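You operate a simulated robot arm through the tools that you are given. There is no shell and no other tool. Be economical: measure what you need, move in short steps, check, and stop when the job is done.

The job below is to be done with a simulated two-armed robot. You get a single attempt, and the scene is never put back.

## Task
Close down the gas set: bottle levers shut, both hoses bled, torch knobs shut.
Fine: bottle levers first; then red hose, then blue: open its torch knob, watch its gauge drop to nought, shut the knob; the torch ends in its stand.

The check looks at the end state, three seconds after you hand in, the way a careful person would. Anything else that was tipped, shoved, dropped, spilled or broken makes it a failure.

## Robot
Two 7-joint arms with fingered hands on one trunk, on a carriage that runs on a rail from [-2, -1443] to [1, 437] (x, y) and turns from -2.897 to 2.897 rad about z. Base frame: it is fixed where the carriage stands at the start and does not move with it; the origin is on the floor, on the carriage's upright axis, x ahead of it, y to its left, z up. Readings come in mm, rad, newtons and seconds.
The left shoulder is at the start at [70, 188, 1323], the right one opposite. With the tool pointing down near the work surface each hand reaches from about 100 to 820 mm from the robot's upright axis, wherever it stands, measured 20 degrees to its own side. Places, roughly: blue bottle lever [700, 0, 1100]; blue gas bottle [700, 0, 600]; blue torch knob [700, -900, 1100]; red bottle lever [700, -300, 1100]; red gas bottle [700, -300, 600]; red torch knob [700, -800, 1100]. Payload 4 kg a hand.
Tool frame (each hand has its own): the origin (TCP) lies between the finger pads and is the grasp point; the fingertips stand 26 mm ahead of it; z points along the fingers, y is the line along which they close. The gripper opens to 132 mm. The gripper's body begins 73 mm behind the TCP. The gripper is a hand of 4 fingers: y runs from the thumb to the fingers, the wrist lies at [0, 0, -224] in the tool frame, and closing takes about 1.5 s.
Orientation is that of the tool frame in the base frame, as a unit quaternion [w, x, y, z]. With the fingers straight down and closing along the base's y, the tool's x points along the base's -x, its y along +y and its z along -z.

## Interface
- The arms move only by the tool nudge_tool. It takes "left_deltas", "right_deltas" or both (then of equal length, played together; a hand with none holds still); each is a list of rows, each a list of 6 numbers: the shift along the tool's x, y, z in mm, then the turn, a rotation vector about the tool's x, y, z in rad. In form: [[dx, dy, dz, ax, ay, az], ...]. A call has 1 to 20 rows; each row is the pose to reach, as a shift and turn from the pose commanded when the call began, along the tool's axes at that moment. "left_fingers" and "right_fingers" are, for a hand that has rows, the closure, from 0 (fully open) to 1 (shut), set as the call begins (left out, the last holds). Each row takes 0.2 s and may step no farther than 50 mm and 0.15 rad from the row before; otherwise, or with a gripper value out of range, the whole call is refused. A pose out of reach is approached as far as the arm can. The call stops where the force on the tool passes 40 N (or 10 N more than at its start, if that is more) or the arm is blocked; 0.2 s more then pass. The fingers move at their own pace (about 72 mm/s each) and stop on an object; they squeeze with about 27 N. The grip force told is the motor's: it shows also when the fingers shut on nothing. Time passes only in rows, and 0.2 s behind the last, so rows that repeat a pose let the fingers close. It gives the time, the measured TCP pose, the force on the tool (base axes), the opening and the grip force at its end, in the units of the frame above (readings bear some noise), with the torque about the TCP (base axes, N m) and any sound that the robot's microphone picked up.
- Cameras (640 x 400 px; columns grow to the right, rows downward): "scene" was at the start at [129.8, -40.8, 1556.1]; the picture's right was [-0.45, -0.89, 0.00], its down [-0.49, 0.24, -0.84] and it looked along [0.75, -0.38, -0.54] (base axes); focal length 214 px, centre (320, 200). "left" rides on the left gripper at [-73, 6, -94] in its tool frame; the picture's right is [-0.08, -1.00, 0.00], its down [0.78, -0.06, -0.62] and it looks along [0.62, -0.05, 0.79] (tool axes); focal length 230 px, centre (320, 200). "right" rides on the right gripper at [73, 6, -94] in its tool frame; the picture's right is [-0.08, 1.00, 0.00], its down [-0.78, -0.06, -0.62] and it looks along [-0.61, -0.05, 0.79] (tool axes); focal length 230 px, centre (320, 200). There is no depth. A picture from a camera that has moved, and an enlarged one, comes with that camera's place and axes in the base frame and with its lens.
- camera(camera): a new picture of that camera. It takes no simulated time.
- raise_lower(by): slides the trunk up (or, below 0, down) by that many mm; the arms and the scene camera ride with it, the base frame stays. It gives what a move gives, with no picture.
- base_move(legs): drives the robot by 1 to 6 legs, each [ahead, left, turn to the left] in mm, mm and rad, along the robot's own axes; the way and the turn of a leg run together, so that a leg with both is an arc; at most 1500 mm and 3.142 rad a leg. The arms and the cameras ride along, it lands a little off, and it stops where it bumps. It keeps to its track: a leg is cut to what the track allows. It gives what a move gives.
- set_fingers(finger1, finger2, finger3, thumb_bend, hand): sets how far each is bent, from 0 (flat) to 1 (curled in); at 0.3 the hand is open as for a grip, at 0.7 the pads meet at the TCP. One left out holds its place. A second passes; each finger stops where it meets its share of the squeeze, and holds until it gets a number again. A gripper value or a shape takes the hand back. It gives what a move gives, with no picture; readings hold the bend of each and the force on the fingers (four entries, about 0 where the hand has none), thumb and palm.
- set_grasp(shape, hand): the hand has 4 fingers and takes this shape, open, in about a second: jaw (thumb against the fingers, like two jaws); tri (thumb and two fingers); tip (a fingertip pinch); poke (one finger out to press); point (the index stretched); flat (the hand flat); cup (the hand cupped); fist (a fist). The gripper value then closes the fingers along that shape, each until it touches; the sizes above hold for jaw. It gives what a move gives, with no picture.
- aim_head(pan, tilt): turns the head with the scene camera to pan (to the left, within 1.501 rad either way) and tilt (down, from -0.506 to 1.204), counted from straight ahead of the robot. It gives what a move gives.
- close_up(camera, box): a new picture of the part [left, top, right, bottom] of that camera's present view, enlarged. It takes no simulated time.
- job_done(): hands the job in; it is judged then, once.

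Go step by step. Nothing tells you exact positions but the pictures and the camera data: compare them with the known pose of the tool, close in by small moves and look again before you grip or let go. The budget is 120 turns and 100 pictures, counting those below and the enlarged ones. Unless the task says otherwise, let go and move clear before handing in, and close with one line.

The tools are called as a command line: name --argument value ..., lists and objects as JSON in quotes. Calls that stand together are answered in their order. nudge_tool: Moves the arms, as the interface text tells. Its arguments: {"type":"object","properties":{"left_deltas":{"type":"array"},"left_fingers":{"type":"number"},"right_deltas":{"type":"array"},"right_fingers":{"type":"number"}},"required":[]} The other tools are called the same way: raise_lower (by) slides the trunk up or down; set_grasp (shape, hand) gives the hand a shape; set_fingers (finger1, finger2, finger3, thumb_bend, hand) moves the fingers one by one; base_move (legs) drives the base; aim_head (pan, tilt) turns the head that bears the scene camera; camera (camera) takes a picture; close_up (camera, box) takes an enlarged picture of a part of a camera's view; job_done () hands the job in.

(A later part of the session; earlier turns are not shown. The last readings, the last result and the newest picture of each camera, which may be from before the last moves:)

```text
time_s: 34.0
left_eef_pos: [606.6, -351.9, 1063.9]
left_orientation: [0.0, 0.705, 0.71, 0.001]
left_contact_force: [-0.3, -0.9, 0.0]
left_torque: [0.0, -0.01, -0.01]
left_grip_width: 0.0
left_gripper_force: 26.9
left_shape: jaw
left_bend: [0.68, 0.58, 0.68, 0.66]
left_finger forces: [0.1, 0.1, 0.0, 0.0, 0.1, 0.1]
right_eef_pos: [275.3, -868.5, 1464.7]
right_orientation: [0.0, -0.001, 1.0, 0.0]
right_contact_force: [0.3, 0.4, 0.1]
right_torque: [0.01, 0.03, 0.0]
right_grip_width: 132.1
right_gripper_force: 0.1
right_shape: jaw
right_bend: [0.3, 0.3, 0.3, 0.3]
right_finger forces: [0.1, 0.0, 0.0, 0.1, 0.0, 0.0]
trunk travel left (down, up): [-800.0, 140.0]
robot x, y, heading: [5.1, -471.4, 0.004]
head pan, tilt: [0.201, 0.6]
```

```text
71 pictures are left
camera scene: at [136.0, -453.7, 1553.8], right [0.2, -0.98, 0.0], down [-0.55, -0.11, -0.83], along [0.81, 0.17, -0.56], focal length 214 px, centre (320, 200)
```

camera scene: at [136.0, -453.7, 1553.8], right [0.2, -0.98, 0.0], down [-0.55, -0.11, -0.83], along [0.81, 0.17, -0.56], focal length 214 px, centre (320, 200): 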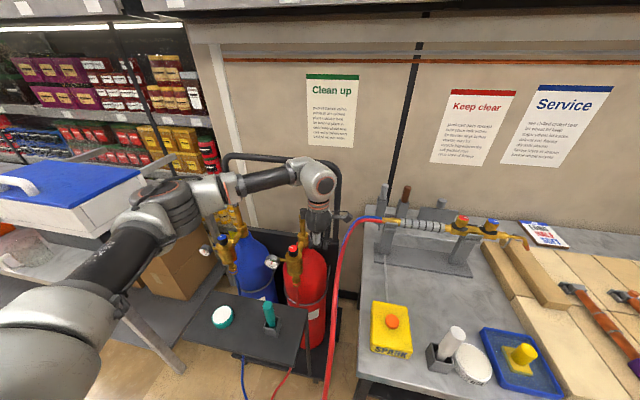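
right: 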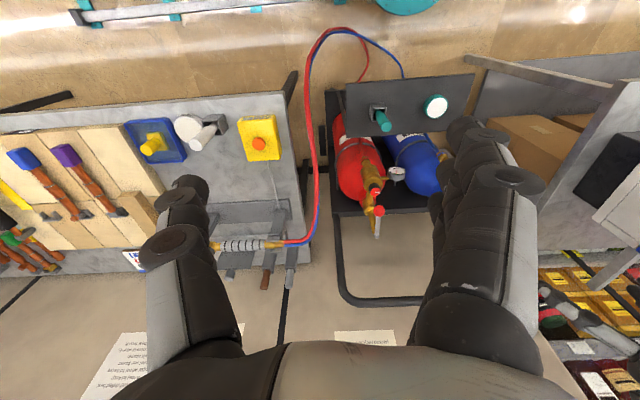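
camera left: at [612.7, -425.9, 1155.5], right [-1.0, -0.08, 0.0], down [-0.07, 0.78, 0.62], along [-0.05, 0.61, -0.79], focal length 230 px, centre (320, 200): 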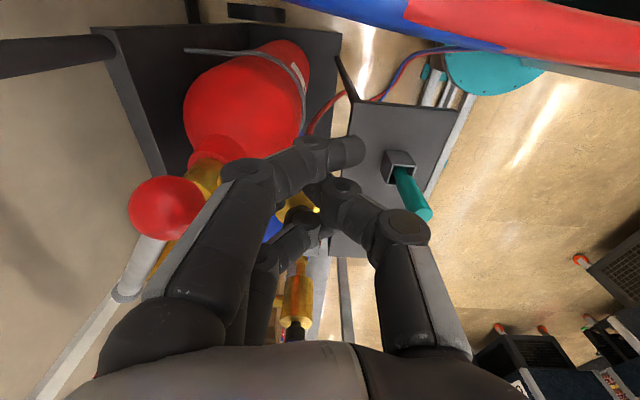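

I'll push toward +x until the lever meets its stop.

nudge_tool --left_deltas '[[0, 12, 0, 0, 0, 0], [0, 24, 0, 0, 0, 0], [0, 36, 0, 0, 0, 0], [0, 46, 0, 0, 0, 0], [0, 56, 0, 0, 0, 0], [0, 64, 0, 0, 0, 0], [0, 72, 0, 0, 0, 0], [0, 78, 0, 0, 0, 0], [0, 84, 0, 0, 0, 0]]'

camera --camera "left"

close_up --camera "scene" --box '[190, 150, 390, 300]'

```text
time_s: 36.0
left_eef_pos: [687.1, -352.0, 1064.6]
left_orientation: [0.001, 0.704, 0.71, 0.0]
left_contact_force: [-9.2, 1.7, 1.5]
left_torque: [-0.01, -0.14, 0.03]
left_grip_width: 0.3
left_gripper_force: 27.3
left_shape: jaw
left_bend: [0.68, 0.57, 0.68, 0.66]
left_finger forces: [0.0, 9.7, 0.0, 0.0, 0.1, 0.0]
right_eef_pos: [271.8, -868.0, 1464.9]
right_orientation: [0.002, -0.002, 1.0, 0.0]
right_contact_force: [-0.4, 0.6, 0.5]
right_torque: [-0.01, -0.03, 0.02]
right_grip_width: 131.7
right_gripper_force: 0.0
right_shape: jaw
right_bend: [0.3, 0.3, 0.3, 0.3]
right_finger forces: [0.0, 0.0, 0.1, 0.0, 0.0, 0.0]
trunk travel left (down, up): [-800.0, 140.0]
robot x, y, heading: [-3.3, -474.9, 0.007]
head pan, tilt: [0.201, 0.6]
```

```text
70 pictures are left
camera left: at [692.5, -425.1, 1157.5], right [-1.0, -0.08, 0.0], down [-0.07, 0.78, 0.62], along [-0.05, 0.61, -0.79], focal length 230 px, centre (320, 200)
```

left: 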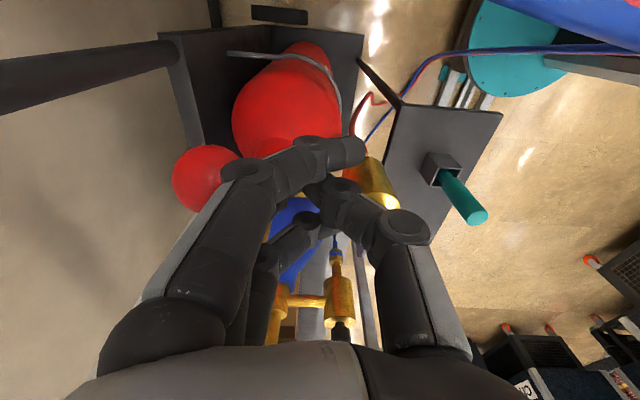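

```text
2.67 times, centred on (290, 225) of scene
camera zoom: at [132.4, -453.0, 1554.1], right [0.2, -0.98, 0.0], down [-0.55, -0.11, -0.83], along [0.81, 0.17, -0.56], focal length 572 px, centre (400, 133)
```

zoom: 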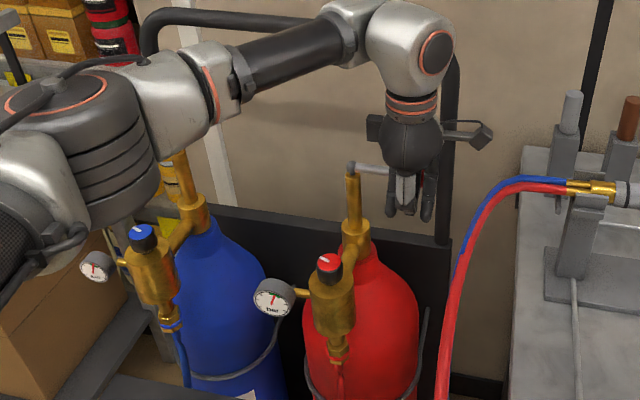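

The ball is at about [740,-365], square to the outlet, with 9 N felt. I'll press a little more to confirm the stop.

nudge_tool --left_deltas '[[0, 4, 0, 0, 0, 0], [0, 8, 0, 0, 0, 0], [0, 8, 0, 0, 0, 0]]'

camera --camera "left"

```text
time_s: 36.8
left_eef_pos: [692.3, -350.6, 1066.0]
left_orientation: [0.001, 0.704, 0.71, 0.001]
left_contact_force: [-30.0, 6.4, 2.6]
left_torque: [-0.05, -0.23, 0.13]
left_grip_width: 0.1
left_gripper_force: 27.2
left_shape: jaw
left_bend: [0.68, 0.52, 0.68, 0.66]
left_finger forces: [0.0, 28.8, 0.1, 0.1, 0.0, 0.0]
right_eef_pos: [268.9, -866.7, 1466.4]
right_orientation: [0.002, -0.001, 1.0, 0.0]
right_contact_force: [0.4, -0.2, 0.3]
right_torque: [-0.04, 0.02, 0.04]
right_grip_width: 132.0
right_gripper_force: 0.1
right_shape: jaw
right_bend: [0.3, 0.3, 0.3, 0.3]
right_finger forces: [0.1, 0.0, 0.0, 0.0, 0.1, 0.0]
trunk travel left (down, up): [-800.0, 140.0]
robot x, y, heading: [0.2, -470.8, 0.002]
head pan, tilt: [0.201, 0.6]
```

```text
68 pictures are left
camera left: at [697.6, -424.5, 1159.1], right [-1.0, -0.08, 0.0], down [-0.07, 0.78, 0.62], along [-0.05, 0.61, -0.79], focal length 230 px, centre (320, 200)
```

left: 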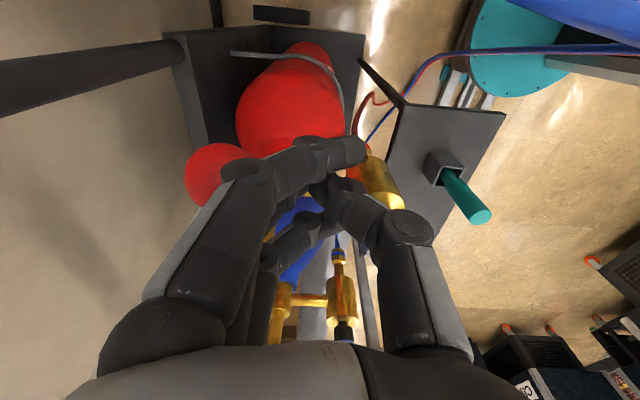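

Red is firm against its stop at 30 N, so both levers are shut. I'll withdraw the hand, reset its yaw, and then look at the torch knobs and gauges.

nudge_tool --left_deltas '[[0, -40, 0, 0, 0, 0], [0, -80, 0, 0, 0, 0], [0, -110, -45, 0, 0, 0], [0, -110, -90, 0, 0, 0], [0, -110, -135, 0, 0, 0], [0, -110, -180, 0, 0, 0], [0, -120, -200, 0, 0, -0.14], [0, -130, -200, 0, 0, -0.28], [0, -140, -200, 0, 0, -0.42], [0, -150, -200, 0, 0, -0.56], [0, -160, -200, 0, 0, -0.7], [0, -170, -200, 0, 0, -0.84], [0, -180, -200, 0, 0, -0.98], [0, -190, -200, 0, 0, -1.12], [0, -200, -200, 0, 0, -1.26], [0, -210, -200, 0, 0, -1.4], [0, -220, -200, 0, 0, -1.57]]'

close_up --camera "scene" --box '[190, 190, 350, 290]'

close_up --camera "scene" --box '[370, 170, 570, 295]'

```text
refused: row 3 steps farther than a row can; nothing moved
```

```text
4.00 times, centred on (270, 240) of scene
camera zoom: at [129.0, -452.1, 1554.4], right [0.2, -0.98, 0.0], down [-0.55, -0.12, -0.83], along [0.81, 0.17, -0.56], focal length 858 px, centre (520, 40)
```

zoom: 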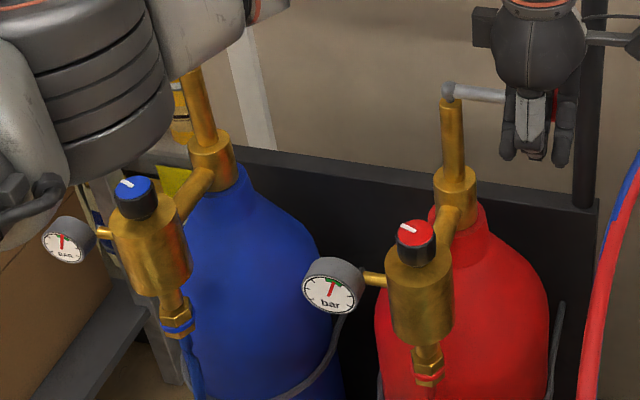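

```text
3.20 times, centred on (470, 232) of scene
camera zoom: at [129.0, -452.1, 1554.4], right [0.2, -0.98, 0.0], down [-0.55, -0.12, -0.83], along [0.81, 0.17, -0.56], focal length 686 px, centre (-160, 96)
```

zoom: 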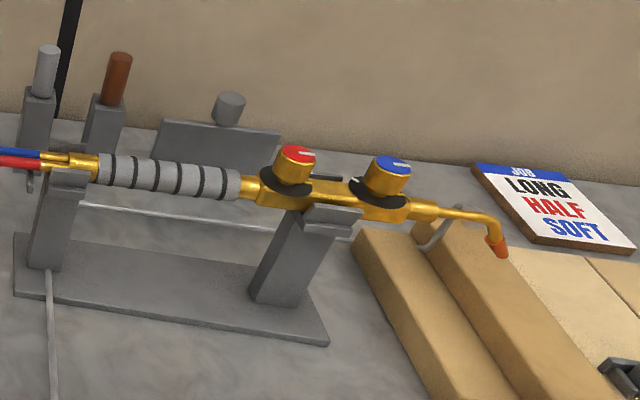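

The regulator gauges still read pressure. My retreat was refused for step size, so I'll repeat it with smaller steps.

nudge_tool --left_deltas '[[0, -40, 0, 0, 0, 0], [0, -80, 0, 0, 0, 0], [0, -100, -40, 0, 0, 0], [0, -110, -85, 0, 0, 0], [0, -110, -130, 0, 0, 0], [0, -110, -175, 0, 0, 0], [0, -120, -200, 0, 0, -0.14], [0, -130, -200, 0, 0, -0.28], [0, -140, -200, 0, 0, -0.42], [0, -150, -200, 0, 0, -0.56], [0, -160, -200, 0, 0, -0.7], [0, -170, -200, 0, 0, -0.84], [0, -180, -200, 0, 0, -0.98], [0, -190, -200, 0, 0, -1.12], [0, -200, -200, 0, 0, -1.26], [0, -210, -200, 0, 0, -1.4], [0, -220, -200, 0, 0, -1.54]]'

camera --camera "scene"

camera --camera "right"

```text
time_s: 40.4
left_eef_pos: [477.5, -352.2, 1263.7]
left_orientation: [0.001, 0.01, 1.0, 0.0]
left_contact_force: [-0.9, -0.4, -0.1]
left_torque: [0.01, -0.01, -0.01]
left_grip_width: 0.0
left_gripper_force: 27.3
left_shape: jaw
left_bend: [0.68, 0.55, 0.68, 0.67]
left_finger forces: [0.1, 0.0, 0.0, 0.0, 0.1, 0.0]
right_eef_pos: [275.0, -868.9, 1464.6]
right_orientation: [-0.001, -0.001, 1.0, 0.0]
right_contact_force: [-1.3, 0.6, 0.2]
right_torque: [0.02, 0.01, 0.02]
right_grip_width: 131.9
right_gripper_force: 0.1
right_shape: jaw
right_bend: [0.3, 0.3, 0.3, 0.3]
right_finger forces: [0.0, 0.0, 0.0, 0.0, 0.0, 0.0]
trunk travel left (down, up): [-800.0, 140.0]
robot x, y, heading: [-2.1, -469.4, 0.002]
head pan, tilt: [0.201, 0.6]
```

```text
65 pictures are left
camera scene: at [135.7, -453.5, 1553.8], right [0.2, -0.98, 0.0], down [-0.55, -0.11, -0.83], along [0.81, 0.17, -0.56], focal length 214 px, centre (320, 200)
```

scene: 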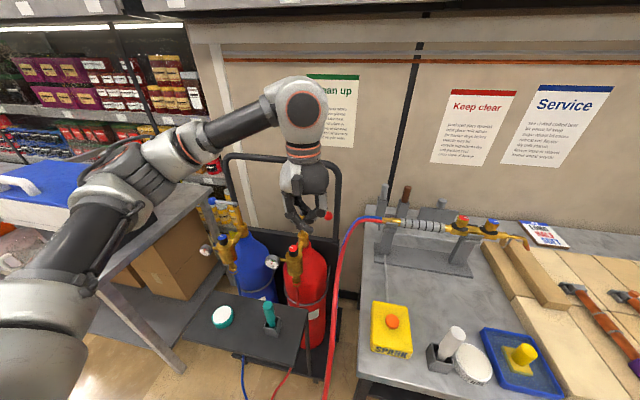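

```text
64 pictures are left
camera right: at [201.8, -861.9, 1557.2], right [0.07, 1.0, 0.0], down [0.78, -0.06, 0.62], along [0.62, -0.05, -0.79], focal length 230 px, centre (320, 200)
```

right: 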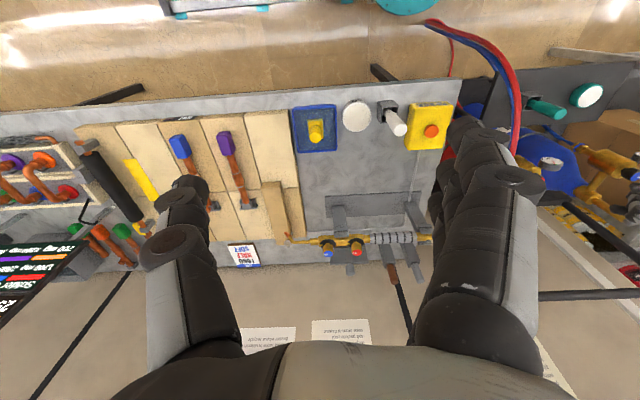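

I'll use the right hand on the torch with the base near y=-650, and lift the left hand back and up so it doesn't block the view of the gauges.

nudge_tool --left_deltas '[[20, 10, -40, 0, 0, 0], [40, 20, -80, 0, 0, 0], [60, 30, -120, 0, 0, 0], [80, 40, -160, 0, 0, 0], [100, 50, -200, 0, 0, 0], [120, 60, -240, 0, 0, 0]]' --left_fingers 0.3

base_move --legs '[[0, -180, 0]]'

aim_head --pan 0.3 --tilt 0.6

camera --camera "scene"

```text
time_s: 41.8
left_eef_pos: [355.3, -289.1, 1505.7]
left_orientation: [0.003, 0.013, 1.0, 0.001]
left_contact_force: [-0.3, -0.5, -0.1]
left_torque: [0.02, -0.04, 0.0]
left_grip_width: 92.5
left_gripper_force: 0.1
left_shape: jaw
left_bend: [0.67, 0.68, 0.67, 0.64]
left_finger forces: [0.0, 0.1, 0.0, 0.0, 0.0, 0.0]
right_eef_pos: [274.2, -868.0, 1464.9]
right_orientation: [0.002, -0.003, 1.0, 0.0]
right_contact_force: [0.0, 0.3, -0.6]
right_torque: [0.01, -0.01, 0.02]
right_grip_width: 131.7
right_gripper_force: 0.1
right_shape: jaw
right_bend: [0.3, 0.3, 0.3, 0.3]
right_finger forces: [0.0, 0.0, 0.0, 0.0, 0.0, 0.0]
trunk travel left (down, up): [-800.0, 140.0]
robot x, y, heading: [-3.4, -474.1, 0.005]
head pan, tilt: [0.201, 0.6]
```

```text
time_s: 43.3
left_eef_pos: [359.2, -463.5, 1501.4]
left_orientation: [0.0, 0.012, 1.0, -0.001]
left_contact_force: [0.2, 1.3, -0.3]
left_torque: [-0.03, 0.0, 0.0]
left_grip_width: 92.1
left_gripper_force: 0.1
left_shape: jaw
left_bend: [0.67, 0.68, 0.67, 0.64]
left_finger forces: [0.1, 0.1, 0.0, 0.1, 0.1, 0.0]
right_eef_pos: [275.6, -1040.8, 1465.3]
right_orientation: [0.0, -0.001, 1.0, -0.003]
right_contact_force: [0.3, 0.4, 0.4]
right_torque: [-0.02, 0.04, 0.0]
right_grip_width: 131.9
right_gripper_force: 0.0
right_shape: jaw
right_bend: [0.3, 0.3, 0.3, 0.3]
right_finger forces: [0.1, 0.0, 0.1, 0.0, 0.1, 0.1]
trunk travel left (down, up): [-800.0, 140.0]
robot x, y, heading: [-1.3, -650.5, 0.003]
head pan, tilt: [0.201, 0.6]
```

```text
time_s: 43.9
left_eef_pos: [360.8, -466.2, 1502.9]
left_orientation: [0.001, 0.012, 1.0, -0.001]
left_contact_force: [0.1, 0.1, 1.1]
left_torque: [0.0, 0.03, 0.01]
left_grip_width: 92.4
left_gripper_force: 0.1
left_shape: jaw
left_bend: [0.67, 0.68, 0.67, 0.64]
left_finger forces: [0.0, 0.0, 0.0, 0.0, 0.1, 0.0]
right_eef_pos: [274.9, -1043.7, 1464.1]
right_orientation: [-0.001, -0.001, 1.0, -0.001]
right_contact_force: [0.0, 0.0, 0.3]
right_torque: [-0.01, 0.0, 0.0]
right_grip_width: 131.5
right_gripper_force: 0.0
right_shape: jaw
right_bend: [0.3, 0.3, 0.3, 0.3]
right_finger forces: [0.0, 0.1, 0.0, 0.0, 0.1, 0.1]
trunk travel left (down, up): [-800.0, 140.0]
robot x, y, heading: [-0.1, -647.2, 0.002]
head pan, tilt: [0.3, 0.6]
```

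```text
63 pictures are left
camera scene: at [133.9, -621.6, 1553.7], right [0.3, -0.95, 0.0], down [-0.54, -0.17, -0.82], along [0.79, 0.24, -0.57], focal length 214 px, centre (320, 200)
```

scene: 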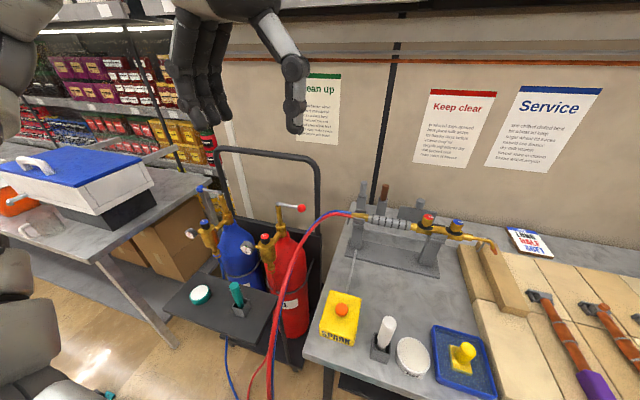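

Both gauges and the torch are in one clear view. I'll close up on each.

close_up --camera "scene" --box '[180, 215, 276, 275]'

close_up --camera "scene" --box '[390, 195, 502, 265]'

```text
6.67 times, centred on (228, 245) of scene
camera zoom: at [133.9, -621.6, 1553.7], right [0.3, -0.95, 0.0], down [-0.54, -0.17, -0.82], along [0.79, 0.24, -0.57], focal length 1430 px, centre (933, -100)
```

zoom: 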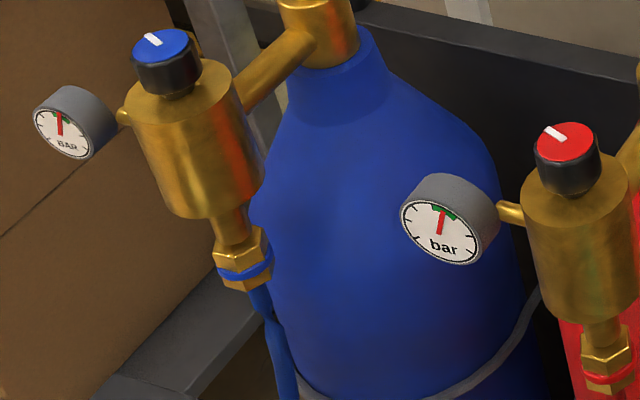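

```text
5.71 times, centred on (446, 230) of scene
camera zoom: at [133.9, -621.6, 1553.7], right [0.3, -0.95, 0.0], down [-0.54, -0.17, -0.82], along [0.79, 0.24, -0.57], focal length 1226 px, centre (-400, 29)
```

zoom: 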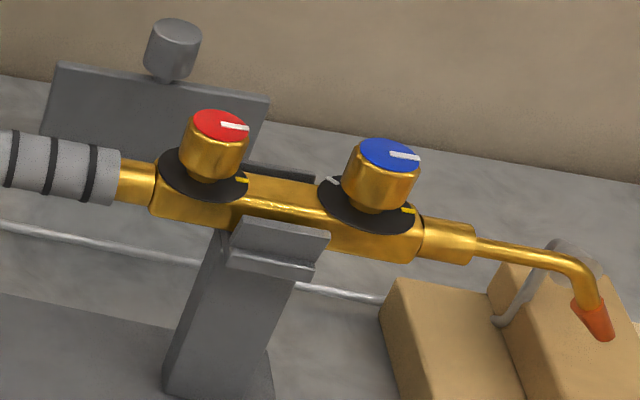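

Each knob has a white pointer, aligned with a yellow mark on its black dial (shut), and the blue dial also shows a white mark. The red knob top is near [752,-795,1119] and blue near [749,-877,1121]. I'll bring the right hand over red and look from above.

nudge_tool --right_deltas '[[-35, 20, 0, 0, 0, 0], [-75, 40, 20, 0, 0, 0], [-115, 60, 40, 0, 0, 0], [-155, 82, 60, 0, 0, 0], [-195, 103, 80, 0, 0, 0], [-235, 124, 100, 0, 0, 0], [-275, 145, 120, 0, 0, 0], [-315, 166, 140, 0, 0, 0], [-355, 187, 160, 0, 0, 0], [-395, 208, 180, 0, 0, 0], [-435, 229, 200, 0, 0, 0], [-475, 247, 220, 0, 0, 0], [-475, 247, 240, 0, 0, 0]]' --right_fingers 0.3

camera --camera "right"

camera --camera "scene"

```text
time_s: 46.7
left_eef_pos: [357.7, -468.1, 1503.5]
left_orientation: [0.001, 0.012, 1.0, 0.0]
left_contact_force: [0.6, -0.1, -0.5]
left_torque: [-0.02, -0.01, -0.01]
left_grip_width: 92.3
left_gripper_force: 0.0
left_shape: jaw
left_bend: [0.67, 0.68, 0.67, 0.64]
left_finger forces: [0.0, 0.0, 0.0, 0.1, 0.0, 0.1]
right_eef_pos: [635.2, -886.4, 1231.2]
right_orientation: [0.001, -0.001, 1.0, 0.0]
right_contact_force: [-0.9, -1.0, 0.2]
right_torque: [0.03, -0.03, -0.01]
right_grip_width: 92.5
right_gripper_force: 0.0
right_shape: jaw
right_bend: [0.67, 0.67, 0.67, 0.64]
right_finger forces: [0.0, 0.0, 0.0, 0.0, 0.1, 0.0]
right hand out of reach, approached as far as the arm can: row 9, 10, 11, 12, 13
trunk travel left (down, up): [-800.0, 140.0]
robot x, y, heading: [-0.1, -647.6, 0.007]
head pan, tilt: [0.3, 0.6]
```

```text
60 pictures are left
camera right: at [561.7, -879.1, 1325.7], right [0.08, 1.0, 0.0], down [0.78, -0.06, 0.62], along [0.62, -0.05, -0.79], focal length 230 px, centre (320, 200)
```

right: 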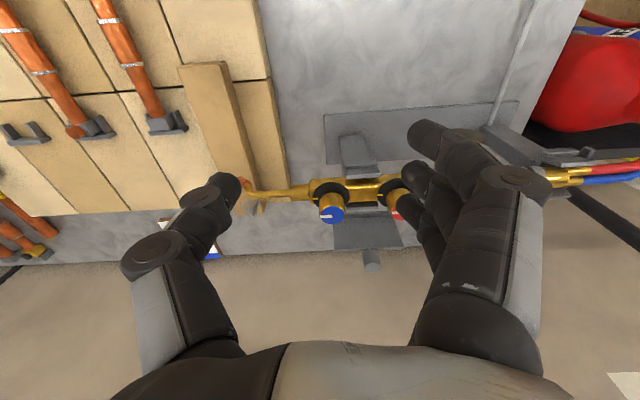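

```text
59 pictures are left
camera scene: at [132.2, -623.7, 1553.9], right [0.3, -0.95, 0.0], down [-0.54, -0.17, -0.83], along [0.79, 0.25, -0.56], focal length 214 px, centre (320, 200)
```

scene: 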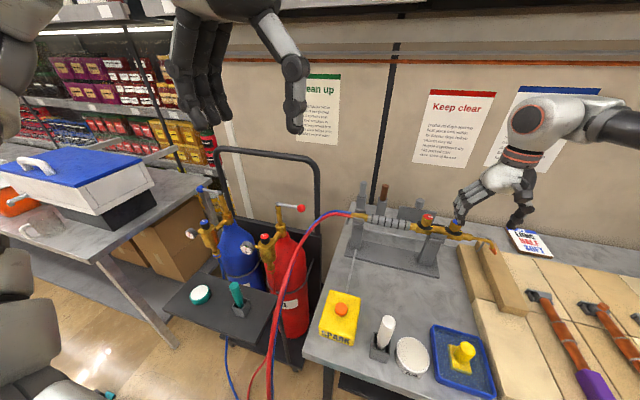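

From here the arm's reach falls short. I'll pull the hand back and turn the base 0.5 rad to the left, which brings the right shoulder forward.

nudge_tool --right_deltas '[[40, 0, -20, 0, 0, 0], [80, 0, -40, 0, 0, 0], [120, 0, -60, 0, 0, 0], [160, 0, -80, 0, 0, 0], [200, 0, -100, 0, 0, 0]]'

base_move --legs '[[0, 0, 0.5]]'

camera --camera "right"

camera --camera "scene"

```text
time_s: 47.9
left_eef_pos: [355.5, -468.4, 1502.6]
left_orientation: [0.001, 0.013, 1.0, 0.0]
left_contact_force: [-0.5, -0.1, -0.8]
left_torque: [-0.03, -0.01, -0.01]
left_grip_width: 92.2
left_gripper_force: 0.1
left_shape: jaw
left_bend: [0.67, 0.68, 0.67, 0.64]
left_finger forces: [0.0, 0.1, 0.2, 0.0, 0.1, 0.0]
right_eef_pos: [434.5, -886.1, 1331.9]
right_orientation: [0.001, -0.002, 1.0, -0.001]
right_contact_force: [-0.3, 0.6, 0.6]
right_torque: [-0.03, 0.0, 0.0]
right_grip_width: 92.4
right_gripper_force: 0.1
right_shape: jaw
right_bend: [0.67, 0.67, 0.67, 0.64]
right_finger forces: [0.0, 0.0, 0.1, 0.0, 0.1, 0.0]
trunk travel left (down, up): [-800.0, 140.0]
robot x, y, heading: [-1.2, -648.9, 0.005]
head pan, tilt: [0.3, 0.6]
```

```text
time_s: 49.8
left_eef_pos: [227.9, -318.6, 1502.8]
left_orientation: [0.001, -0.236, 0.972, 0.0]
left_contact_force: [-1.1, 0.1, 0.2]
left_torque: [0.02, 0.01, -0.03]
left_grip_width: 92.4
left_gripper_force: 0.2
left_shape: jaw
left_bend: [0.67, 0.68, 0.67, 0.64]
left_finger forces: [0.0, 0.0, 0.1, 0.1, 0.0, 0.1]
right_eef_pos: [498.4, -646.4, 1328.8]
right_orientation: [0.0, -0.249, 0.968, -0.001]
right_contact_force: [-0.7, -0.6, 1.0]
right_torque: [-0.01, 0.01, -0.04]
right_grip_width: 92.5
right_gripper_force: 0.1
right_shape: jaw
right_bend: [0.67, 0.67, 0.67, 0.64]
right_finger forces: [0.0, 0.0, 0.0, 0.0, 0.1, 0.0]
trunk travel left (down, up): [-800.0, 140.0]
robot x, y, heading: [0.1, -650.2, 0.502]
head pan, tilt: [0.3, 0.6]
```

```text
58 pictures are left
camera right: at [431.3, -675.9, 1422.9], right [-0.41, 0.91, 0.0], down [0.72, 0.33, 0.62], along [0.56, 0.25, -0.79], focal length 230 px, centre (320, 200)
```

right: 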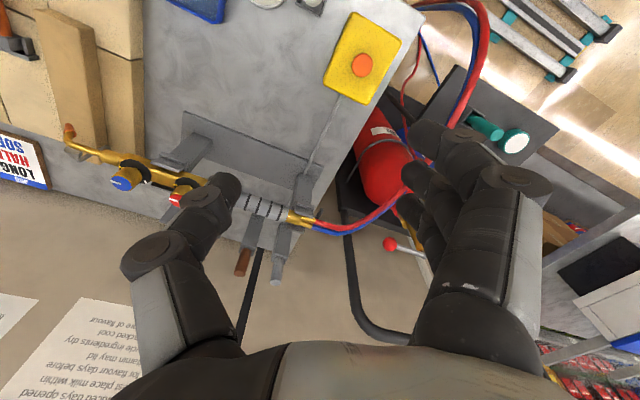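

```text
57 pictures are left
camera scene: at [104.4, -562.8, 1553.8], right [0.72, -0.69, 0.0], down [-0.39, -0.41, -0.83], along [0.57, 0.59, -0.56], focal length 214 px, centre (320, 200)
```

scene: 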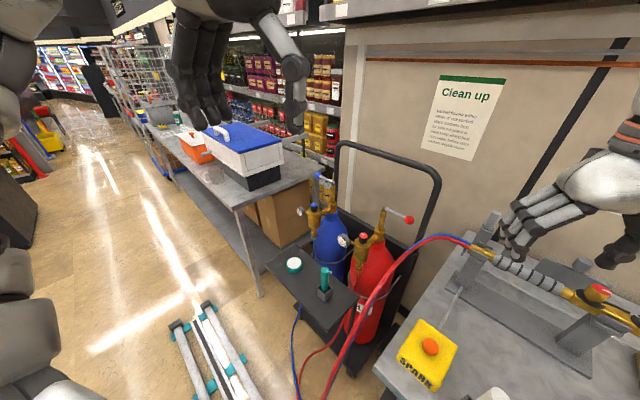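

Now I'll bring the right hand over the red knob, straightening its yaw on the way.

nudge_tool --right_deltas '[[-19, -32, 14, 0, 0, 0.06], [-38, -63, 27, 0, 0, 0.12], [-57, -95, 41, 0, 0, 0.19], [-76, -126, 55, 0, 0, 0.25], [-95, -158, 68, 0, 0, 0.31], [-114, -190, 82, 0, 0, 0.38], [-133, -221, 95, 0, 0, 0.44], [-152, -252, 109, 0, 0, 0.5], [-152, -252, 109, 0, 0, 0.5]]'

aim_head --pan -0.15 --tilt 0.6

camera --camera "right"

camera --camera "scene"

```text
time_s: 51.8
left_eef_pos: [225.8, -318.0, 1503.4]
left_orientation: [0.0, -0.236, 0.972, 0.0]
left_contact_force: [0.6, -0.2, -0.5]
left_torque: [-0.01, -0.02, -0.01]
left_grip_width: 92.1
left_gripper_force: 0.2
left_shape: jaw
left_bend: [0.67, 0.68, 0.67, 0.64]
left_finger forces: [0.0, 0.1, 0.0, 0.0, 0.1, 0.1]
right_eef_pos: [752.5, -794.1, 1221.7]
right_orientation: [0.001, -0.002, 1.0, 0.001]
right_contact_force: [-0.3, -0.9, -0.3]
right_torque: [0.0, -0.05, 0.05]
right_grip_width: 92.3
right_gripper_force: 0.1
right_shape: jaw
right_bend: [0.67, 0.67, 0.67, 0.64]
right_finger forces: [0.0, 0.1, 0.0, 0.0, 0.0, 0.0]
trunk travel left (down, up): [-800.0, 140.0]
robot x, y, heading: [-0.1, -647.0, 0.503]
head pan, tilt: [0.3, 0.6]
```

```text
time_s: 52.7
left_eef_pos: [227.7, -319.0, 1504.1]
left_orientation: [0.001, -0.236, 0.972, 0.0]
left_contact_force: [-0.4, -0.9, -0.6]
left_torque: [-0.01, 0.05, 0.01]
left_grip_width: 92.3
left_gripper_force: 0.1
left_shape: jaw
left_bend: [0.67, 0.68, 0.67, 0.64]
left_finger forces: [0.0, 0.0, 0.1, 0.1, 0.1, 0.0]
right_eef_pos: [753.4, -793.1, 1221.2]
right_orientation: [0.0, -0.002, 1.0, 0.0]
right_contact_force: [0.1, -0.3, 0.0]
right_torque: [-0.05, -0.02, -0.01]
right_grip_width: 92.4
right_gripper_force: 0.1
right_shape: jaw
right_bend: [0.67, 0.67, 0.67, 0.64]
right_finger forces: [0.1, 0.1, 0.0, 0.0, 0.1, 0.2]
trunk travel left (down, up): [-800.0, 140.0]
robot x, y, heading: [-1.5, -647.3, 0.503]
head pan, tilt: [-0.15, 0.6]
```

```text
56 pictures are left
camera right: at [679.7, -787.4, 1313.8], right [0.07, 1.0, 0.0], down [0.78, -0.06, 0.62], along [0.62, -0.05, -0.79], focal length 230 px, centre (320, 200)
```

right: 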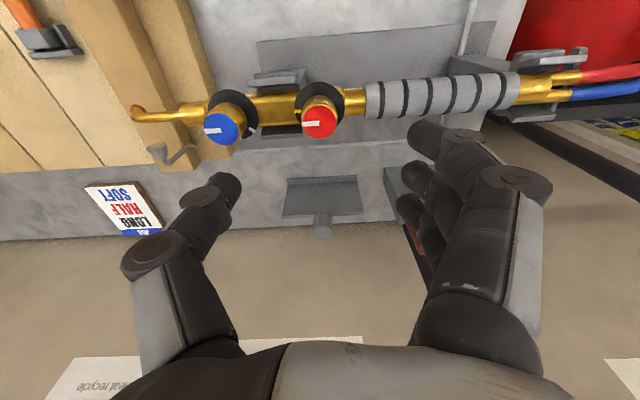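

```text
55 pictures are left
camera scene: at [126.1, -595.0, 1553.8], right [0.35, -0.94, 0.0], down [-0.53, -0.2, -0.82], along [0.77, 0.29, -0.57], focal length 214 px, centre (320, 200)
```

scene: 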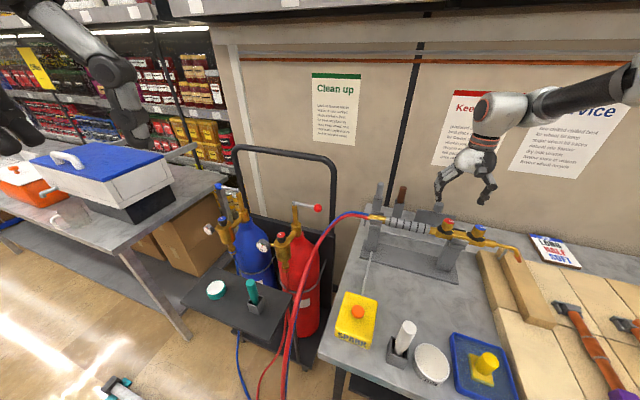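

The red knob centre projects to [751,-793]. I'll close up on the dials to read the marks before going down.

close_up --camera "right" --box '[180, 60, 380, 185]'

```text
3.20 times, centred on (280, 122) of right
camera zoom: at [679.7, -787.4, 1313.8], right [0.07, 1.0, 0.0], down [0.78, -0.06, 0.62], along [0.62, -0.05, -0.79], focal length 736 px, centre (448, 448)
```

zoom: 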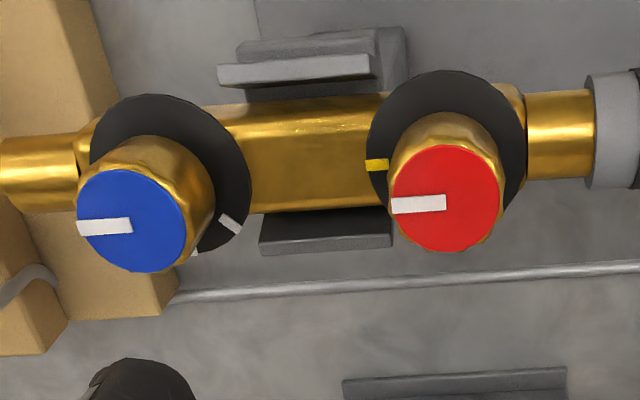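

Ccw from the yellow mark leads toward the white marks, so opening is counter-clockwise. I'll narrow the hand and go down over red.

nudge_tool --right_deltas '[[1, 0, 0, 0, 0, 0], [1, 0, 0, 0, 0, 0], [1, 0, 0, 0, 0, 0], [1, 0, 30, 0, 0, 0], [1, 0, 60, 0, 0, 0], [1, 0, 60, 0, 0, 0]]' --right_fingers 0.45

camera --camera "right"

```text
time_s: 54.1
left_eef_pos: [226.4, -317.3, 1504.0]
left_orientation: [0.0, -0.236, 0.972, 0.0]
left_contact_force: [-0.2, -1.2, -0.2]
left_torque: [0.01, -0.02, 0.02]
left_grip_width: 92.1
left_gripper_force: 0.1
left_shape: jaw
left_bend: [0.67, 0.68, 0.67, 0.64]
left_finger forces: [0.1, 0.0, 0.0, 0.0, 0.0, 0.0]
right_eef_pos: [751.8, -793.3, 1162.5]
right_orientation: [0.001, -0.001, 1.0, 0.0]
right_contact_force: [-0.3, 0.3, -0.6]
right_torque: [0.0, -0.01, -0.04]
right_grip_width: 73.4
right_gripper_force: 0.0
right_shape: jaw
right_bend: [0.72, 0.72, 0.72, 0.7]
right_finger forces: [0.1, 0.1, 0.0, 0.0, 0.0, 0.0]
trunk travel left (down, up): [-800.0, 140.0]
robot x, y, heading: [0.3, -646.3, 0.505]
head pan, tilt: [-0.15, 0.6]
```

```text
53 pictures are left
camera right: at [678.4, -787.7, 1254.2], right [0.07, 1.0, 0.0], down [0.78, -0.06, 0.62], along [0.62, -0.05, -0.79], focal length 230 px, centre (320, 200)
```

right: 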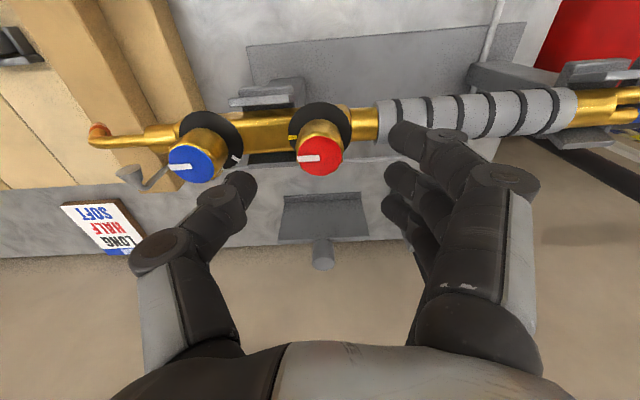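

At this yaw the fingers would come down over the torch grip, so I'll grip diagonally instead. First I'll test how far the wrist can turn counter-clockwise up here.

nudge_tool --right_deltas '[[0, 0, -15, 0, 0, -0.13], [0, 0, -15, 0, 0, -0.26], [0, 0, -15, 0, 0, -0.39], [0, 0, -15, 0, 0, -0.52], [0, 0, -15, 0, 0, -0.65], [0, 0, -15, 0, 0, -0.78], [0, 0, -15, 0, 0, -0.91], [0, 0, -15, 0, 0, -1.04], [0, 0, -15, 0, 0, -1.17], [0, 0, -15, 0, 0, -1.3], [0, 0, -15, 0, 0, -1.43], [0, 0, -15, 0, 0, -1.56], [0, 0, -15, 0, 0, -1.69], [0, 0, -15, 0, 0, -1.82], [0, 0, -15, 0, 0, -1.95], [0, 0, -15, 0, 0, -2.08], [0, 0, -15, 0, 0, -2.21], [0, 0, -15, 0, 0, -2.34]]'

camera --camera "scene"

```text
time_s: 57.9
left_eef_pos: [227.4, -318.2, 1504.4]
left_orientation: [0.002, -0.235, 0.972, 0.0]
left_contact_force: [0.6, -0.3, -0.3]
left_torque: [-0.02, 0.0, 0.0]
left_grip_width: 92.3
left_gripper_force: 0.1
left_shape: jaw
left_bend: [0.67, 0.68, 0.67, 0.64]
left_finger forces: [0.1, 0.0, 0.0, 0.0, 0.1, 0.0]
right_eef_pos: [752.2, -793.0, 1176.5]
right_orientation: [0.0, 0.922, -0.388, 0.001]
right_contact_force: [0.2, 1.0, 0.3]
right_torque: [-0.04, 0.02, -0.01]
right_grip_width: 73.5
right_gripper_force: 0.1
right_shape: jaw
right_bend: [0.72, 0.72, 0.72, 0.7]
right_finger forces: [0.1, 0.0, 0.1, 0.0, 0.0, 0.0]
trunk travel left (down, up): [-800.0, 140.0]
robot x, y, heading: [-0.8, -648.8, 0.499]
head pan, tilt: [-0.15, 0.6]
```

```text
52 pictures are left
camera scene: at [126.0, -595.2, 1553.8], right [0.35, -0.94, 0.0], down [-0.53, -0.2, -0.83], along [0.77, 0.29, -0.56], focal length 214 px, centre (320, 200)
```

scene: 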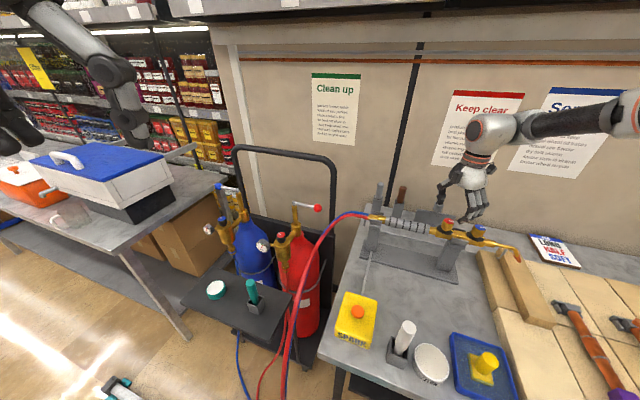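

The wrist turns easily to 2.3 rad. I'll go back to a diagonal yaw of about 1.0, where the fingers clear the torch grip and the blue knob, and then go down.

nudge_tool --right_deltas '[[0, 0, 0, 0, 0, 0.14], [0, 0, 0, 0, 0, 0.28], [0, 0, 0, 0, 0, 0.42], [0, 0, 0, 0, 0, 0.56], [0, 0, 0, 0, 0, 0.7], [0, 0, 0, 0, 0, 0.84], [0, 0, 0, 0, 0, 0.98], [0, 0, 0, 0, 0, 1.12], [0, 0, 0, 0, 0, 1.26], [0, 0, 0, 0, 0, 1.34], [0, 0, 20, 0, 0, 1.34], [0, 0, 40, 0, 0, 1.34], [0, 0, 62, 0, 0, 1.34], [0, 0, 62, 0, 0, 1.34]]'

camera --camera "right"

close_up --camera "scene" --box '[400, 170, 528, 250]'

```text
time_s: 60.9
left_eef_pos: [227.5, -318.3, 1504.2]
left_orientation: [0.001, -0.237, 0.972, 0.0]
left_contact_force: [0.1, 0.7, -0.2]
left_torque: [0.01, -0.01, 0.01]
left_grip_width: 92.5
left_gripper_force: 0.1
left_shape: jaw
left_bend: [0.67, 0.68, 0.67, 0.64]
left_finger forces: [0.0, 0.1, 0.1, 0.1, 0.0, 0.0]
right_eef_pos: [753.1, -792.7, 1113.6]
right_orientation: [0.0, -0.481, 0.876, 0.0]
right_contact_force: [-0.1, -1.4, -0.7]
right_torque: [0.04, -0.02, 0.05]
right_grip_width: 73.2
right_gripper_force: 0.0
right_shape: jaw
right_bend: [0.72, 0.72, 0.72, 0.7]
right_finger forces: [0.0, 0.0, 0.0, 0.0, 0.0, 0.1]
trunk travel left (down, up): [-800.0, 140.0]
robot x, y, heading: [-0.4, -648.7, 0.498]
head pan, tilt: [-0.15, 0.6]
```

```text
51 pictures are left
camera right: at [707.7, -850.7, 1207.3], right [-0.8, 0.6, 0.0], down [0.47, 0.63, 0.62], along [0.37, 0.49, -0.79], focal length 230 px, centre (320, 200)
```

right: 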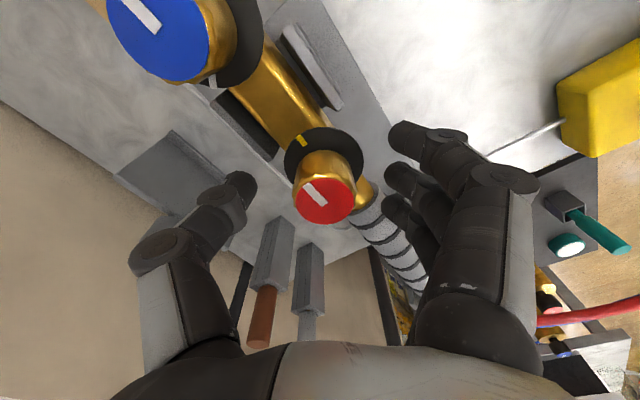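

```text
5.00 times, centred on (464, 210) of scene
camera zoom: at [125.8, -595.2, 1553.8], right [0.35, -0.94, 0.0], down [-0.53, -0.2, -0.83], along [0.77, 0.29, -0.56], focal length 1072 px, centre (-400, 150)
```

zoom: 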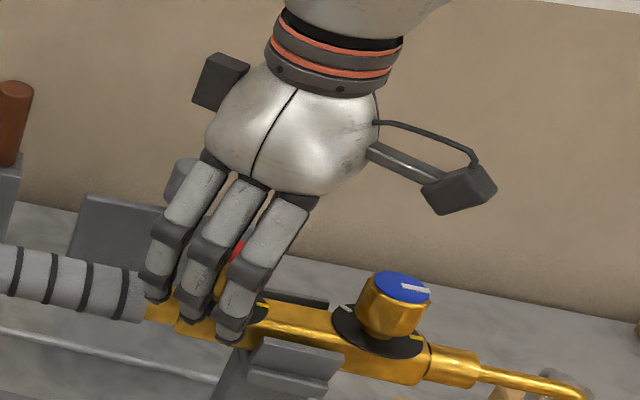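

The knob is centred between thumb and fingers. Closing on it.

nudge_tool --right_deltas '[[0, 0, 0, 0, 0, 0], [0, 0, 0, 0, 0, 0], [0, 0, 0, 0, 0, 0], [0, 0, 0, 0, 0, 0], [0, 0, 0, 0, 0, 0], [0, 0, 0, 0, 0, 0]]' --right_fingers 0.9

camera --camera "right"

close_up --camera "scene" --box '[400, 170, 528, 250]'

```text
time_s: 62.3
left_eef_pos: [228.2, -319.3, 1503.9]
left_orientation: [0.0, -0.236, 0.972, 0.002]
left_contact_force: [-0.7, 0.6, 0.6]
left_torque: [0.0, -0.01, 0.01]
left_grip_width: 92.2
left_gripper_force: 0.1
left_shape: jaw
left_bend: [0.67, 0.68, 0.67, 0.64]
left_finger forces: [0.1, 0.0, 0.1, 0.1, 0.0, 0.1]
right_eef_pos: [751.7, -793.8, 1114.5]
right_orientation: [0.001, -0.482, 0.876, -0.001]
right_contact_force: [2.4, -2.9, 1.2]
right_torque: [-0.04, -0.04, -0.02]
right_grip_width: 12.8
right_gripper_force: 26.9
right_shape: jaw
right_bend: [0.71, 0.73, 0.68, 0.7]
right_finger forces: [8.2, 11.7, 0.0, 0.1, 23.7, 0.0]
trunk travel left (down, up): [-800.0, 140.0]
robot x, y, heading: [-4.0, -650.0, 0.506]
head pan, tilt: [-0.15, 0.6]
```

```text
49 pictures are left
camera right: at [708.5, -851.7, 1207.1], right [-0.8, 0.6, 0.0], down [0.47, 0.63, 0.62], along [0.37, 0.49, -0.79], focal length 230 px, centre (320, 200)
```

right: 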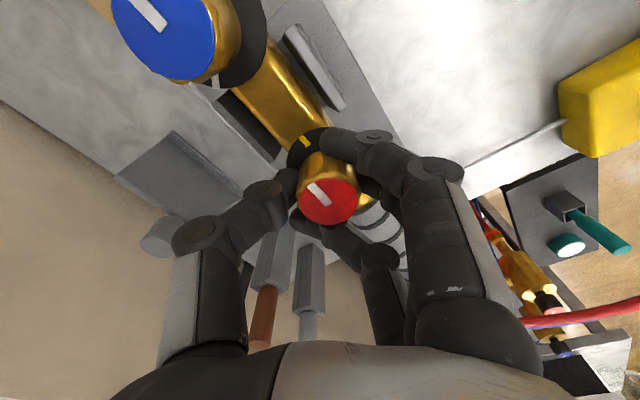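

```text
5.00 times, centred on (464, 210) of scene
camera zoom: at [126.6, -596.0, 1553.8], right [0.35, -0.94, 0.0], down [-0.53, -0.19, -0.82], along [0.77, 0.29, -0.57], focal length 1072 px, centre (-400, 150)
```

zoom: 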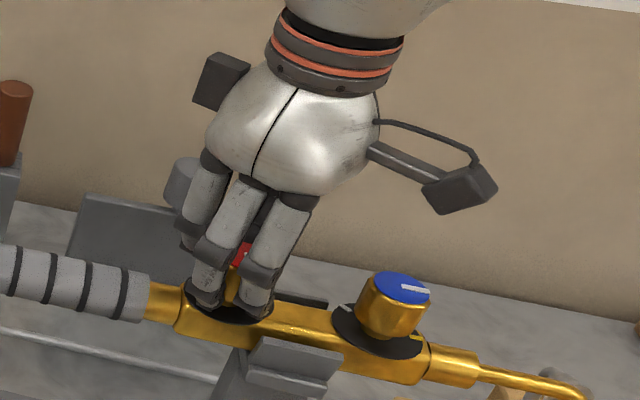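

Gripped securely with two fingers and the thumb. I'll turn counter-clockwise in steps, watching torque, and look at the gauge.

nudge_tool --right_deltas '[[0, 0, 0, 0, 0, -0.1], [0, 0, 0, 0, 0, -0.2], [0, 0, 0, 0, 0, -0.3], [0, 0, 0, 0, 0, -0.4], [0, 0, 0, 0, 0, -0.5], [0, 0, 0, 0, 0, -0.6]]'

camera --camera "right"

close_up --camera "scene" --box '[200, 220, 296, 280]'

```text
time_s: 63.7
left_eef_pos: [229.1, -315.7, 1504.3]
left_orientation: [0.0, -0.237, 0.972, -0.001]
left_contact_force: [-0.4, -0.5, 0.7]
left_torque: [-0.01, -0.04, -0.01]
left_grip_width: 92.6
left_gripper_force: 0.1
left_shape: jaw
left_bend: [0.67, 0.68, 0.67, 0.64]
left_finger forces: [0.0, 0.0, 0.0, 0.0, 0.0, 0.0]
right_eef_pos: [752.9, -790.9, 1116.2]
right_orientation: [0.001, 0.719, -0.695, 0.0]
right_contact_force: [1.6, 5.8, 0.6]
right_torque: [0.08, 0.04, -0.05]
right_grip_width: 12.2
right_gripper_force: 27.3
right_shape: jaw
right_bend: [0.71, 0.72, 0.68, 0.71]
right_finger forces: [7.2, 13.5, 0.1, 0.0, 23.0, 0.0]
trunk travel left (down, up): [-800.0, 140.0]
robot x, y, heading: [-1.5, -647.5, 0.5]
head pan, tilt: [-0.15, 0.6]
```

```text
47 pictures are left
camera right: at [749.3, -863.8, 1207.3], right [-1.0, 0.04, 0.0], down [0.03, 0.79, 0.62], along [0.03, 0.61, -0.79], focal length 230 px, centre (320, 200)
```

right: 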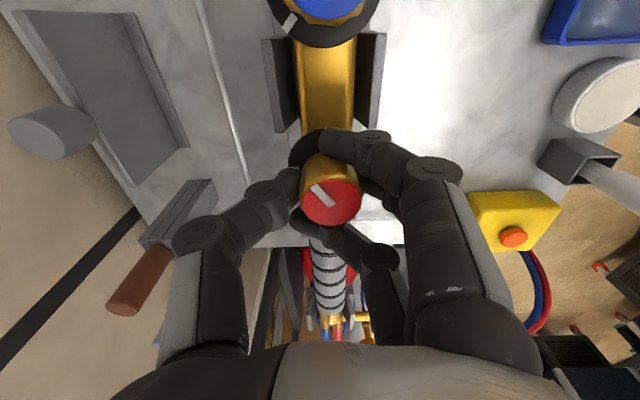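

```text
6.67 times, centred on (248, 250) of scene
camera zoom: at [126.3, -593.5, 1553.7], right [0.35, -0.94, 0.0], down [-0.53, -0.2, -0.82], along [0.77, 0.29, -0.57], focal length 1430 px, centre (800, -133)
```

zoom: 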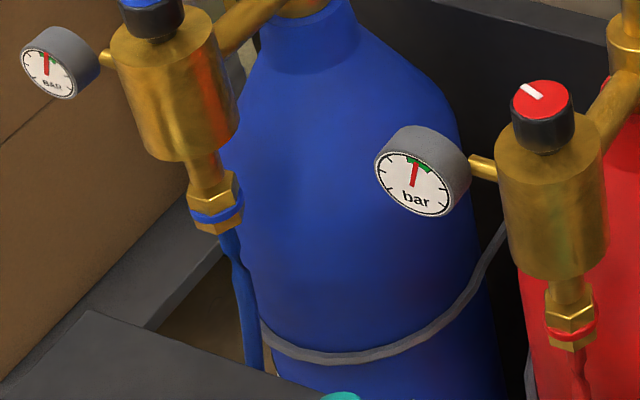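

The knob turns with the hand and the torch sits still. The gauge hasn't changed yet, so I'll turn on and dwell.

nudge_tool --right_deltas '[[0, 0, 0, 0, 0, -0.1], [0, 0, 0, 0, 0, -0.2], [0, 0, 0, 0, 0, -0.3], [0, 0, 0, 0, 0, -0.4], [0, 0, 0, 0, 0, -0.5], [0, 0, 0, 0, 0, -0.6], [0, 0, 0, 0, 0, -0.7], [0, 0, 0, 0, 0, -0.7], [0, 0, 0, 0, 0, -0.7], [0, 0, 0, 0, 0, -0.7], [0, 0, 0, 0, 0, -0.7], [0, 0, 0, 0, 0, -0.7]]'

camera --camera "right"

close_up --camera "scene" --box '[200, 220, 296, 280]'

```text
time_s: 66.3
left_eef_pos: [226.0, -317.5, 1502.2]
left_orientation: [0.0, -0.236, 0.972, 0.0]
left_contact_force: [0.4, 0.0, 0.1]
left_torque: [-0.02, -0.01, -0.01]
left_grip_width: 92.2
left_gripper_force: 0.0
left_shape: jaw
left_bend: [0.67, 0.68, 0.67, 0.64]
left_finger forces: [0.0, 0.0, 0.1, 0.0, 0.0, 0.1]
right_eef_pos: [752.8, -792.3, 1114.0]
right_orientation: [0.001, 0.913, -0.408, 0.001]
right_contact_force: [-2.1, 3.9, -3.1]
right_torque: [0.02, 0.15, -0.03]
right_grip_width: 12.5
right_gripper_force: 26.5
right_shape: jaw
right_bend: [0.71, 0.72, 0.68, 0.7]
right_finger forces: [7.6, 13.4, 0.0, 0.0, 22.0, 0.1]
trunk travel left (down, up): [-800.0, 140.0]
robot x, y, heading: [-1.6, -649.1, 0.498]
head pan, tilt: [-0.15, 0.6]
```

```text
45 pictures are left
camera right: at [796.8, -850.1, 1207.2], right [-0.79, -0.61, 0.0], down [-0.48, 0.62, 0.62], along [-0.38, 0.49, -0.79], focal length 230 px, centre (320, 200)
```

right: 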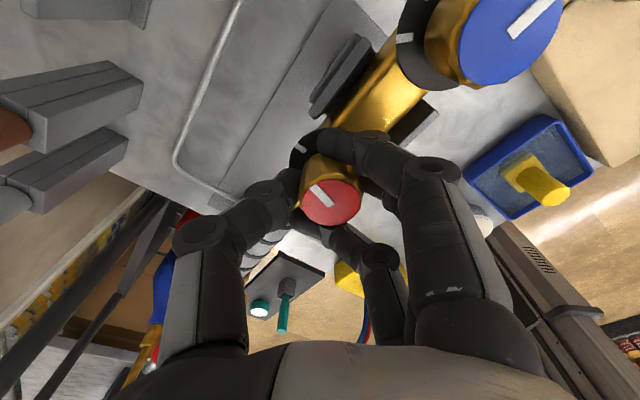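

```text
6.67 times, centred on (248, 250) of scene
camera zoom: at [126.3, -594.3, 1553.7], right [0.35, -0.94, 0.0], down [-0.53, -0.2, -0.82], along [0.77, 0.29, -0.57], focal length 1430 px, centre (800, -133)
```

zoom: 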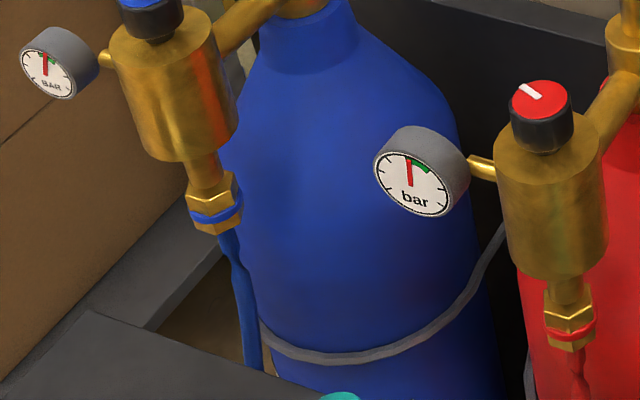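

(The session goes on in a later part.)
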